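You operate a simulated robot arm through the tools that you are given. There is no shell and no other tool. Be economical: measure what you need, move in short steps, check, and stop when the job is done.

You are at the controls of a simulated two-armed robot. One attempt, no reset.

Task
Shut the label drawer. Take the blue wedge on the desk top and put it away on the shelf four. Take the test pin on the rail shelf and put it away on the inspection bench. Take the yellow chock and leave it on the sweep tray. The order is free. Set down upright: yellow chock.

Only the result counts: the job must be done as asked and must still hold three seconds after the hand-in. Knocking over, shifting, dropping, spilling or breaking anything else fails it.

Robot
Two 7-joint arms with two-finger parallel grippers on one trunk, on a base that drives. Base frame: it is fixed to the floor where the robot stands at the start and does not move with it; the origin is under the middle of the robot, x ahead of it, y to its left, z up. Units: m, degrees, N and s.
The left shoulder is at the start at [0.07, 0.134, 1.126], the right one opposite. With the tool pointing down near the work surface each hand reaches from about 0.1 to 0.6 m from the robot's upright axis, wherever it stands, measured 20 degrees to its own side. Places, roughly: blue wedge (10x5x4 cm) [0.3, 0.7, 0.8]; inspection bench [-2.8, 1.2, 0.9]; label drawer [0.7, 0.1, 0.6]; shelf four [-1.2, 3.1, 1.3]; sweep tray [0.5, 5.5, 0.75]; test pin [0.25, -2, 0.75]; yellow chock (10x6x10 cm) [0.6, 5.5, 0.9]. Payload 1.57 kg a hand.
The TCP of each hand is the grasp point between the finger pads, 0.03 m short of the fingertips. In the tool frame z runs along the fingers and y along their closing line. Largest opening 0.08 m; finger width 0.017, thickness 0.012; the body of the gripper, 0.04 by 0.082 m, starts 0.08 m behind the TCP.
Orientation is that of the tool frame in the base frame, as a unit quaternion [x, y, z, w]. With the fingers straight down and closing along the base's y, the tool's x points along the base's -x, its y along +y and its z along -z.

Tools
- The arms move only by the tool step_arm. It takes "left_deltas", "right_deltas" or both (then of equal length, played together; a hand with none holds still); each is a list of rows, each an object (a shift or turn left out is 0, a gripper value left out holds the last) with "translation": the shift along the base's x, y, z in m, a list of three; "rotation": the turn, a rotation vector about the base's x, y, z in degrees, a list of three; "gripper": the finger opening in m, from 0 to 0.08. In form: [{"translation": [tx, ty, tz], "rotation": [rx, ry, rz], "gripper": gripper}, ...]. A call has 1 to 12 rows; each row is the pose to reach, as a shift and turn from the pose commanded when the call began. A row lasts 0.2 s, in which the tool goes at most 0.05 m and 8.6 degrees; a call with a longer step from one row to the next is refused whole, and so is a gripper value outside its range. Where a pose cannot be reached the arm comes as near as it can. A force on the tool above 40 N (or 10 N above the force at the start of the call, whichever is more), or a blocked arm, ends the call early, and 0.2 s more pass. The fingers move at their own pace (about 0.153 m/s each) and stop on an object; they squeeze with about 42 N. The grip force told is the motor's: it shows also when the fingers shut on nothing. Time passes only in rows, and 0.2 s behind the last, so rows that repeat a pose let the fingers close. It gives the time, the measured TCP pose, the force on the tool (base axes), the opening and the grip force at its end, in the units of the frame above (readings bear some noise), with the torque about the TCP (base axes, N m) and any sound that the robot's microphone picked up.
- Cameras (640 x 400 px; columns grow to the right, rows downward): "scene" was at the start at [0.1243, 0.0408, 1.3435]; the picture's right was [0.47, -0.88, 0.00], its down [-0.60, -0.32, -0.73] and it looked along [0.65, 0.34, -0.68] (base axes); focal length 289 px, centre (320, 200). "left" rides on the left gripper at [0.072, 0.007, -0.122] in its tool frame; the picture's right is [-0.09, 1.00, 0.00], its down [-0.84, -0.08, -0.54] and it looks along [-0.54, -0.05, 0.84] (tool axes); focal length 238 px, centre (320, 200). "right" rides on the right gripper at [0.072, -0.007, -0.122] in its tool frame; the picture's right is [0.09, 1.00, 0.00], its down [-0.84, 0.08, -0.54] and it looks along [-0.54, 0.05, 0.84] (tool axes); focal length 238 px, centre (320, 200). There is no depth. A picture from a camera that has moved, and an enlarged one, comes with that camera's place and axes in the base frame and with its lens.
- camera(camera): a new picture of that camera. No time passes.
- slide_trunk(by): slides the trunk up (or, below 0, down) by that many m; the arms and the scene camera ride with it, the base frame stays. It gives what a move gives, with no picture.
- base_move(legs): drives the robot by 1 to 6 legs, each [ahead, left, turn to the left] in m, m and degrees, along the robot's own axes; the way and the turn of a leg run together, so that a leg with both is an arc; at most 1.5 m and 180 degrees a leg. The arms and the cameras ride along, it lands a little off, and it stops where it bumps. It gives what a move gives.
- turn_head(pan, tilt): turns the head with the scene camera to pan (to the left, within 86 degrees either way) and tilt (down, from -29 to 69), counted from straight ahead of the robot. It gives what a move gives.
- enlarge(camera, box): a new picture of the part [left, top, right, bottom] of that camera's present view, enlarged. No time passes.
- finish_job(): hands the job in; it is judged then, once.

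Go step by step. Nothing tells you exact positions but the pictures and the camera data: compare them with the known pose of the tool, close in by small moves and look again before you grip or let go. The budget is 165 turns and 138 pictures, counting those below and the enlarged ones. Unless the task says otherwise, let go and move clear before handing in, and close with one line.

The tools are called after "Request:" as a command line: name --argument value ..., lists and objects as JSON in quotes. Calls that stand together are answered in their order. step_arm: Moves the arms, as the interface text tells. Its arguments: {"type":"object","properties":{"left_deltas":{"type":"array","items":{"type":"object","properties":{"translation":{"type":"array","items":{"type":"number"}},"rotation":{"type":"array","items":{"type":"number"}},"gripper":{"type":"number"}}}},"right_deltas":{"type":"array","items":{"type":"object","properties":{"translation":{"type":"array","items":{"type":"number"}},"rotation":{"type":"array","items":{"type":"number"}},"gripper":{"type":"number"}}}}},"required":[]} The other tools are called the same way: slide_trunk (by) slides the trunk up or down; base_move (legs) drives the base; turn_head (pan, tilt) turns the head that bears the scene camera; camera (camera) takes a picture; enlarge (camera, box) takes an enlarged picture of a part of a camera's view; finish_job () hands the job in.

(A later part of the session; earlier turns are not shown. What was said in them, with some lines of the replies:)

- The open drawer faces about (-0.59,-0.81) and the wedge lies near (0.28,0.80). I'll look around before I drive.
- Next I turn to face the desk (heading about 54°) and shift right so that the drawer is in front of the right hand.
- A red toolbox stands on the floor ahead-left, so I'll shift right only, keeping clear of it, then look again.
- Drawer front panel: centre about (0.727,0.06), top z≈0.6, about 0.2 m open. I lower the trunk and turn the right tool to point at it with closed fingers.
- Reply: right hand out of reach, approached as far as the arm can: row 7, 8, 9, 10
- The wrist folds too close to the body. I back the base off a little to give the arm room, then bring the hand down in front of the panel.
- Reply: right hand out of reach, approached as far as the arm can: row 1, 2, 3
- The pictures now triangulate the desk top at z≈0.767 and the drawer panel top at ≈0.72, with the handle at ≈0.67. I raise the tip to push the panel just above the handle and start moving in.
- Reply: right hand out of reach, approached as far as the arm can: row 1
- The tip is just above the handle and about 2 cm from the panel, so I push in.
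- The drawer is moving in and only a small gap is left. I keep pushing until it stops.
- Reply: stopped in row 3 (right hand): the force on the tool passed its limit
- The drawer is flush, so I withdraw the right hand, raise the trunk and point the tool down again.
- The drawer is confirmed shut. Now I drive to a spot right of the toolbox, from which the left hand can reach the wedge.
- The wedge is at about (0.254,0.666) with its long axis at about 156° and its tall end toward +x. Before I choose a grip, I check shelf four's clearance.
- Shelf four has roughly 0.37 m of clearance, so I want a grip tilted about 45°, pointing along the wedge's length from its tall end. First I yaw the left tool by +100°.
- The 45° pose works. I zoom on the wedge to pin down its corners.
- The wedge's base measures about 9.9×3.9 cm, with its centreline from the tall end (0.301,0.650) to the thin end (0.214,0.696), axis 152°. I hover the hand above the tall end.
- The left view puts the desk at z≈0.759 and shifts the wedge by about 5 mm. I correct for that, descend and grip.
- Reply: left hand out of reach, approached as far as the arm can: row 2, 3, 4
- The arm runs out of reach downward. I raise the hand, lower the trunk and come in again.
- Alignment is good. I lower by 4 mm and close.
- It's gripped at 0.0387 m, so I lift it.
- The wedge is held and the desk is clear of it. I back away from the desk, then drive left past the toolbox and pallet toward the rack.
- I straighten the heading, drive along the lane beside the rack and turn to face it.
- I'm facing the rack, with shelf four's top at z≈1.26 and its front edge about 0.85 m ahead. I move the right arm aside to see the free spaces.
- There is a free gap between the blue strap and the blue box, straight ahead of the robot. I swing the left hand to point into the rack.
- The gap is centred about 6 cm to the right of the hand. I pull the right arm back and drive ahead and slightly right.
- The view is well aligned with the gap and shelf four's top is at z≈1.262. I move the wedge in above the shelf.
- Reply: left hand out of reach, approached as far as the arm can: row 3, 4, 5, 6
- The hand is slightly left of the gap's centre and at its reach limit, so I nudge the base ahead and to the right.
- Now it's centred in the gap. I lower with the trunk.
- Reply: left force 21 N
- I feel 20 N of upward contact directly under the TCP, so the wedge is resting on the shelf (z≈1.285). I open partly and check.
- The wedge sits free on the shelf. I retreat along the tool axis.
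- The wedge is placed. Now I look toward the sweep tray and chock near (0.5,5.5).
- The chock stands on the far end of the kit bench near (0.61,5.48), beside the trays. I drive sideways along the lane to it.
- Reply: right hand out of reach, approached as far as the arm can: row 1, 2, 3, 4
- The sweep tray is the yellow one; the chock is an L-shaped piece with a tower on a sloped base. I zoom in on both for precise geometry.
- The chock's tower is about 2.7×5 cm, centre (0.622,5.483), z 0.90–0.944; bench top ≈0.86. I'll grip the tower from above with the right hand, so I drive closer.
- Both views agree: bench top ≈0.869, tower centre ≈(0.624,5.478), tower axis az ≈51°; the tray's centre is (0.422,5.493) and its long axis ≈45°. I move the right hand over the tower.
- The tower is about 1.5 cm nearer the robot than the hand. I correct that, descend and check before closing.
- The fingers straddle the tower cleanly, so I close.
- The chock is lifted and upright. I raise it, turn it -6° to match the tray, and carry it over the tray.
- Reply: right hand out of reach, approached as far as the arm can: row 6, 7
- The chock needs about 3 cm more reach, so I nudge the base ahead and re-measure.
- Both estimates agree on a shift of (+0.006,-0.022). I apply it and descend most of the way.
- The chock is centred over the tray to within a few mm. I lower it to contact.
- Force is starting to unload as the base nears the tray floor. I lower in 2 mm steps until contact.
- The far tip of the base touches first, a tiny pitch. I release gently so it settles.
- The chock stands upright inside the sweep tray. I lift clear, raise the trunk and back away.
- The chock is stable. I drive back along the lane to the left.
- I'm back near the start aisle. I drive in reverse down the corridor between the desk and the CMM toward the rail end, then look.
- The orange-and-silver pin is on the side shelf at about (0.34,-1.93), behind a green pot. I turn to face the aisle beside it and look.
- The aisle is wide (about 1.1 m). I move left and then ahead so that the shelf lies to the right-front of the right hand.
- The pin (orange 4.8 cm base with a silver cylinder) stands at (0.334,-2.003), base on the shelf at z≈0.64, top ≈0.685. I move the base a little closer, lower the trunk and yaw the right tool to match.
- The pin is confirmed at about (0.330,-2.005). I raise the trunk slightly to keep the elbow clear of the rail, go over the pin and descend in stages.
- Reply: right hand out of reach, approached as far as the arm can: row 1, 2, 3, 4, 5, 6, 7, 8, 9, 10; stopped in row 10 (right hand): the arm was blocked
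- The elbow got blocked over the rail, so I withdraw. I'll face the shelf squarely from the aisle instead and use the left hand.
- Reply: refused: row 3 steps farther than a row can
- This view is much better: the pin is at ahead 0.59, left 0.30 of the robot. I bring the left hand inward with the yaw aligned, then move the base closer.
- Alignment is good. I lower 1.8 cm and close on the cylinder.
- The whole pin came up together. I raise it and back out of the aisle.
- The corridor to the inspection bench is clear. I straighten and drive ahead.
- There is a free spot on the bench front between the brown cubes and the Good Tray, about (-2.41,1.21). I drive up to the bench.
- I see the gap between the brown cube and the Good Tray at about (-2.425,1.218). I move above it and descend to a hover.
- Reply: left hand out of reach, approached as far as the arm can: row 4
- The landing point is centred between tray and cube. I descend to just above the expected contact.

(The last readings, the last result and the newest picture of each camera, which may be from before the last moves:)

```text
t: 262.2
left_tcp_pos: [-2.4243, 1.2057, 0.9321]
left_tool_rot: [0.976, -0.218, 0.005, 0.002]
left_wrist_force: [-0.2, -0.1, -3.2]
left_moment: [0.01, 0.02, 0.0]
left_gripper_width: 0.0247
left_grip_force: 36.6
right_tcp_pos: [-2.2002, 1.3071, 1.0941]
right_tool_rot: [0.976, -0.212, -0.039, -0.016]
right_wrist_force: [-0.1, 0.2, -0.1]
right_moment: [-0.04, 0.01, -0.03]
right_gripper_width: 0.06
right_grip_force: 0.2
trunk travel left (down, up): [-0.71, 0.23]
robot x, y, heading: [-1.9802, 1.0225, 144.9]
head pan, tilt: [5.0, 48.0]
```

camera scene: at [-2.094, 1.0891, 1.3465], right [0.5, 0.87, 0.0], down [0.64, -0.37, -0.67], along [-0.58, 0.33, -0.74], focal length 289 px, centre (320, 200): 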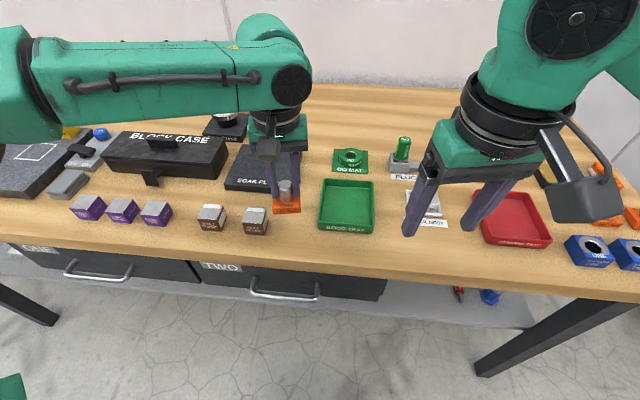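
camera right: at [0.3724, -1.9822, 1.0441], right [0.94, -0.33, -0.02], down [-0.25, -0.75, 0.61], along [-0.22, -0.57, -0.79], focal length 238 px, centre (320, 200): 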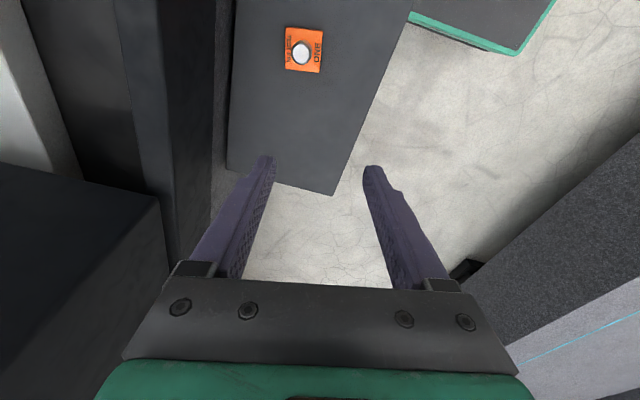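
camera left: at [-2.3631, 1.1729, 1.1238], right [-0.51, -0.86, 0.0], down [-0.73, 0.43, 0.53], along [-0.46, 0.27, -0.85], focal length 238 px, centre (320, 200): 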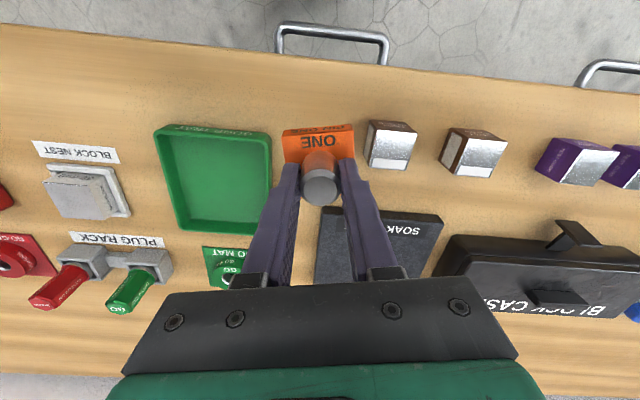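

Request:
step_arm --left_deltas '[{"translation": [0, 0, -0.003]}, {"translation": [0, 0, -0.006]}]'

Request:
enlarge --camera "scene" --box '[230, 180, 330, 242]'

```text
t: 262.8
left_tcp_pos: [-2.4221, 1.207, 0.9262]
left_tool_rot: [0.976, -0.218, 0.005, 0.001]
left_wrist_force: [-0.7, -0.6, -5.1]
left_moment: [0.0, -0.01, -0.03]
left_gripper_width: 0.0248
left_grip_force: 36.1
left hand out of reach, approached as far as the arm can: row 1, 2
right_tcp_pos: [-2.2004, 1.3073, 1.0943]
right_tool_rot: [0.977, -0.211, -0.038, -0.016]
right_wrist_force: [-0.6, -0.7, -0.6]
right_moment: [0.03, 0.01, 0.01]
right_gripper_width: 0.06
right_grip_force: 0.0
trunk travel left (down, up): [-0.71, 0.23]
robot x, y, heading: [-1.9839, 1.0163, 145.2]
head pan, tilt: [5.0, 48.0]
```

```text
6.40 times, centred on (280, 211) of scene
camera zoom: at [-2.0932, 1.0888, 1.3466], right [0.5, 0.87, 0.0], down [0.64, -0.37, -0.67], along [-0.58, 0.33, -0.74], focal length 1852 px, centre (576, 130)
```

zoom: 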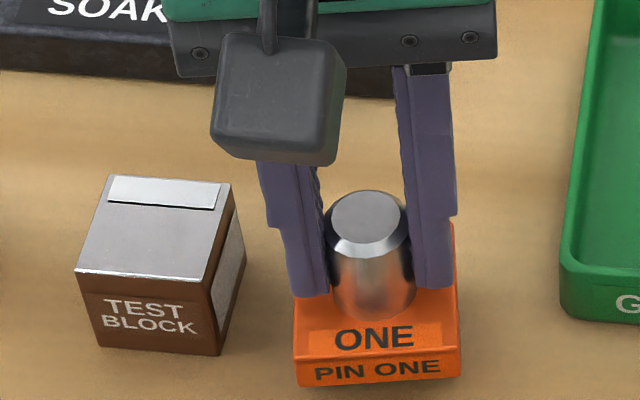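

No contact yet and the arm is at its downward limit, so I lower with the trunk in small steps.

Request:
slide_trunk --by -0.006

Request:
slide_trunk --by -0.005

Request:
enlarge --camera "left" --box '[220, 80, 420, 240]'

```text
t: 263.4
left_tcp_pos: [-2.423, 1.2044, 0.9195]
left_tool_rot: [0.976, -0.218, 0.005, 0.001]
left_wrist_force: [-0.3, -1.3, -4.4]
left_moment: [-0.01, 0.02, -0.03]
left_gripper_width: 0.0247
left_grip_force: 36.2
right_tcp_pos: [-2.2001, 1.3077, 1.0892]
right_tool_rot: [0.977, -0.212, -0.038, -0.016]
right_wrist_force: [-0.4, 0.0, -0.3]
right_moment: [0.03, 0.0, 0.01]
right_gripper_width: 0.06
right_grip_force: 0.1
trunk travel left (down, up): [-0.704, 0.236]
robot x, y, heading: [-1.986, 1.0218, 145.2]
head pan, tilt: [5.0, 48.0]
```

```text
t: 263.9
left_tcp_pos: [-2.424, 1.206, 0.9142]
left_tool_rot: [0.976, -0.219, 0.005, 0.001]
left_wrist_force: [-0.2, -0.2, -4.5]
left_moment: [-0.04, 0.01, 0.03]
left_gripper_width: 0.0244
left_grip_force: 36.3
right_tcp_pos: [-2.1999, 1.3068, 1.0846]
right_tool_rot: [0.976, -0.212, -0.038, -0.016]
right_wrist_force: [0.6, 0.3, -0.1]
right_moment: [-0.02, -0.01, 0.01]
right_gripper_width: 0.0601
right_grip_force: 0.1
trunk travel left (down, up): [-0.699, 0.241]
robot x, y, heading: [-1.9837, 1.0189, 145.1]
head pan, tilt: [5.0, 48.0]
```

```text
2.50 times, centred on (320, 160) of left
camera zoom: at [-2.3617, 1.1691, 1.0369], right [-0.51, -0.86, 0.0], down [-0.73, 0.43, 0.53], along [-0.46, 0.27, -0.85], focal length 596 px, centre (320, 300)
```

zoom: 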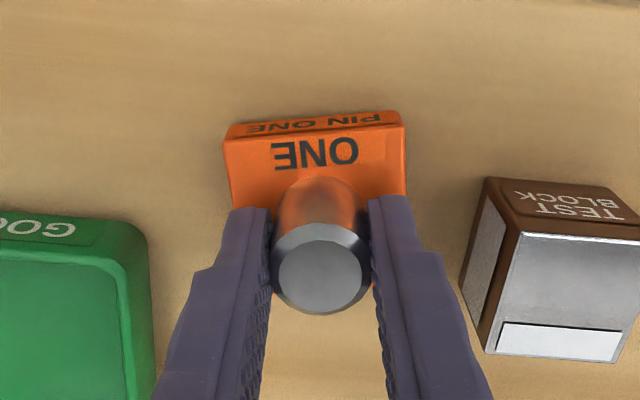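

Request:
slide_trunk --by -0.004

Request:
slide_trunk --by -0.004

```text
t: 264.4
left_tcp_pos: [-2.4222, 1.2055, 0.9126]
left_tool_rot: [0.976, -0.219, 0.003, 0.002]
left_wrist_force: [0.1, -1.5, 3.2]
left_moment: [-0.1, -0.15, -0.05]
left_gripper_width: 0.0247
left_grip_force: 36.4
right_tcp_pos: [-2.1985, 1.3062, 1.0801]
right_tool_rot: [0.976, -0.212, -0.039, -0.015]
right_wrist_force: [0.2, 0.1, 0.7]
right_moment: [-0.02, -0.03, 0.01]
right_gripper_width: 0.06
right_grip_force: 0.1
trunk travel left (down, up): [-0.695, 0.245]
robot x, y, heading: [-1.9828, 1.0185, 145.0]
head pan, tilt: [5.0, 48.0]
```

```text
t: 264.9
left_tcp_pos: [-2.4204, 1.2041, 0.9103]
left_tool_rot: [0.976, -0.217, 0.001, -0.002]
left_wrist_force: [-6.2, -1.3, 28.2]
left_moment: [-0.13, 0.22, -0.05]
left_gripper_width: 0.0249
left_grip_force: 36.5
right_tcp_pos: [-2.1967, 1.3048, 1.0771]
right_tool_rot: [0.976, -0.211, -0.04, -0.016]
right_wrist_force: [0.6, 0.1, 0.1]
right_moment: [-0.03, 0.0, -0.01]
right_gripper_width: 0.06
right_grip_force: 0.1
trunk travel left (down, up): [-0.691, 0.249]
robot x, y, heading: [-1.986, 1.019, 145.1]
head pan, tilt: [5.0, 48.0]
```

Firm contact: the pin is standing on the bench. I ease off by 3 mm and open the fingers.

Request:
slide_trunk --by 0.003

Request:
step_arm --left_deltas '[{"gripper": 0.032}, {"gripper": 0.045}, {"gripper": 0.045}]'

Request:
enlarge --camera "scene" --box '[230, 180, 330, 242]'

```text
t: 265.5
left_tcp_pos: [-2.4225, 1.206, 0.9105]
left_tool_rot: [0.976, -0.218, 0.004, 0.0]
left_wrist_force: [-7.7, 2.8, 17.8]
left_moment: [0.48, 0.88, 0.07]
left_gripper_width: 0.0244
left_grip_force: 36.4
right_tcp_pos: [-2.1977, 1.3065, 1.0798]
right_tool_rot: [0.976, -0.212, -0.039, -0.016]
right_wrist_force: [1.0, 0.7, 0.4]
right_moment: [0.0, 0.01, -0.01]
right_gripper_width: 0.06
right_grip_force: 0.0
trunk travel left (down, up): [-0.694, 0.246]
robot x, y, heading: [-1.9865, 1.0169, 144.8]
head pan, tilt: [5.0, 48.0]
```

```text
t: 266.3
left_tcp_pos: [-2.4224, 1.2053, 0.9097]
left_tool_rot: [0.976, -0.218, 0.005, 0.002]
left_wrist_force: [-0.1, -0.6, 0.6]
left_moment: [-0.03, 0.01, -0.01]
left_gripper_width: 0.0451
left_grip_force: 0.1
right_tcp_pos: [-2.1991, 1.3078, 1.0792]
right_tool_rot: [0.976, -0.212, -0.039, -0.015]
right_wrist_force: [0.1, 0.2, 0.9]
right_moment: [0.03, 0.02, 0.0]
right_gripper_width: 0.0598
right_grip_force: 0.0
trunk travel left (down, up): [-0.694, 0.246]
robot x, y, heading: [-1.9838, 1.0219, 145.1]
head pan, tilt: [5.0, 48.0]
```

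```text
6.40 times, centred on (280, 211) of scene
camera zoom: at [-2.0927, 1.0886, 1.3306], right [0.5, 0.87, 0.0], down [0.64, -0.37, -0.67], along [-0.58, 0.33, -0.74], focal length 1852 px, centre (576, 130)
```

zoom: 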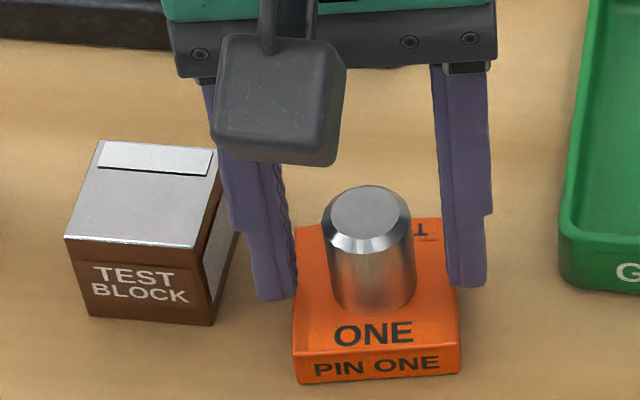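

It's released and upright. I lift straight up and back away.

Request:
step_arm --left_deltas '[{"translation": [0, 0, 0.02]}, {"translation": [0, 0, 0.05]}, {"translation": [0, 0, 0.09]}, {"translation": [0, 0, 0.13]}, {"translation": [0, 0, 0.17]}]'

Request:
base_move --legs '[[-0.5, 0, 0]]'

Request:
enlarge --camera "scene" --box '[160, 60, 480, 260]'

```text
t: 267.5
left_tcp_pos: [-2.4257, 1.2031, 1.0823]
left_tool_rot: [0.976, -0.218, 0.005, 0.002]
left_wrist_force: [0.0, -0.1, 0.7]
left_moment: [0.04, 0.0, -0.01]
left_gripper_width: 0.0451
left_grip_force: 0.0
right_tcp_pos: [-2.1991, 1.3078, 1.0789]
right_tool_rot: [0.976, -0.212, -0.039, -0.016]
right_wrist_force: [-0.8, -0.4, -0.1]
right_moment: [-0.03, -0.03, 0.0]
right_gripper_width: 0.0601
right_grip_force: 0.0
trunk travel left (down, up): [-0.694, 0.246]
robot x, y, heading: [-1.9868, 1.021, 145.3]
head pan, tilt: [5.0, 48.0]
```

```text
t: 270.5
left_tcp_pos: [-2.0071, 0.9149, 1.0801]
left_tool_rot: [0.974, -0.225, 0.005, 0.001]
left_wrist_force: [0.0, -0.1, -0.2]
left_moment: [-0.04, -0.01, 0.02]
left_gripper_width: 0.0449
left_grip_force: 0.1
right_tcp_pos: [-1.7806, 1.0156, 1.0795]
right_tool_rot: [0.975, -0.22, -0.038, -0.016]
right_wrist_force: [-0.1, -0.5, -0.2]
right_moment: [-0.02, -0.02, 0.01]
right_gripper_width: 0.0601
right_grip_force: 0.0
trunk travel left (down, up): [-0.694, 0.246]
robot x, y, heading: [-1.5681, 0.7193, 144.1]
head pan, tilt: [5.0, 48.0]
```

```text
2.00 times, centred on (320, 160) of scene
camera zoom: at [-1.6771, 0.7954, 1.3306], right [0.51, 0.86, 0.0], down [0.64, -0.38, -0.67], along [-0.57, 0.34, -0.74], focal length 579 px, centre (320, 280)
```

zoom: 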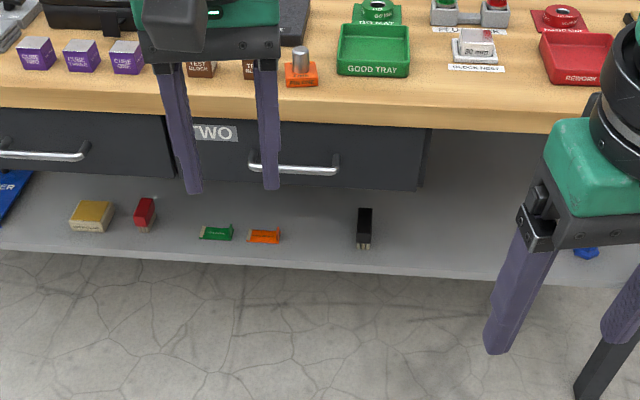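

The test pin stands on the inspection bench, the chock is upright in the sweep tray, the wedge is on shelf four and the drawer is shut. Both hands are empty and clear, so I hand in.

Request:
finish_job

```text
The job is handed in.
```

I finished all four parts of the job and handed it in. The label drawer is shut, the blue wedge is on shelf four, the test pin is on the inspection bench, and the yellow chock is upright in the sweep tray. My one doubt is an arm stall near the measuring machine's rail: it may have touched the machine, but later pictures showed nothing moved.
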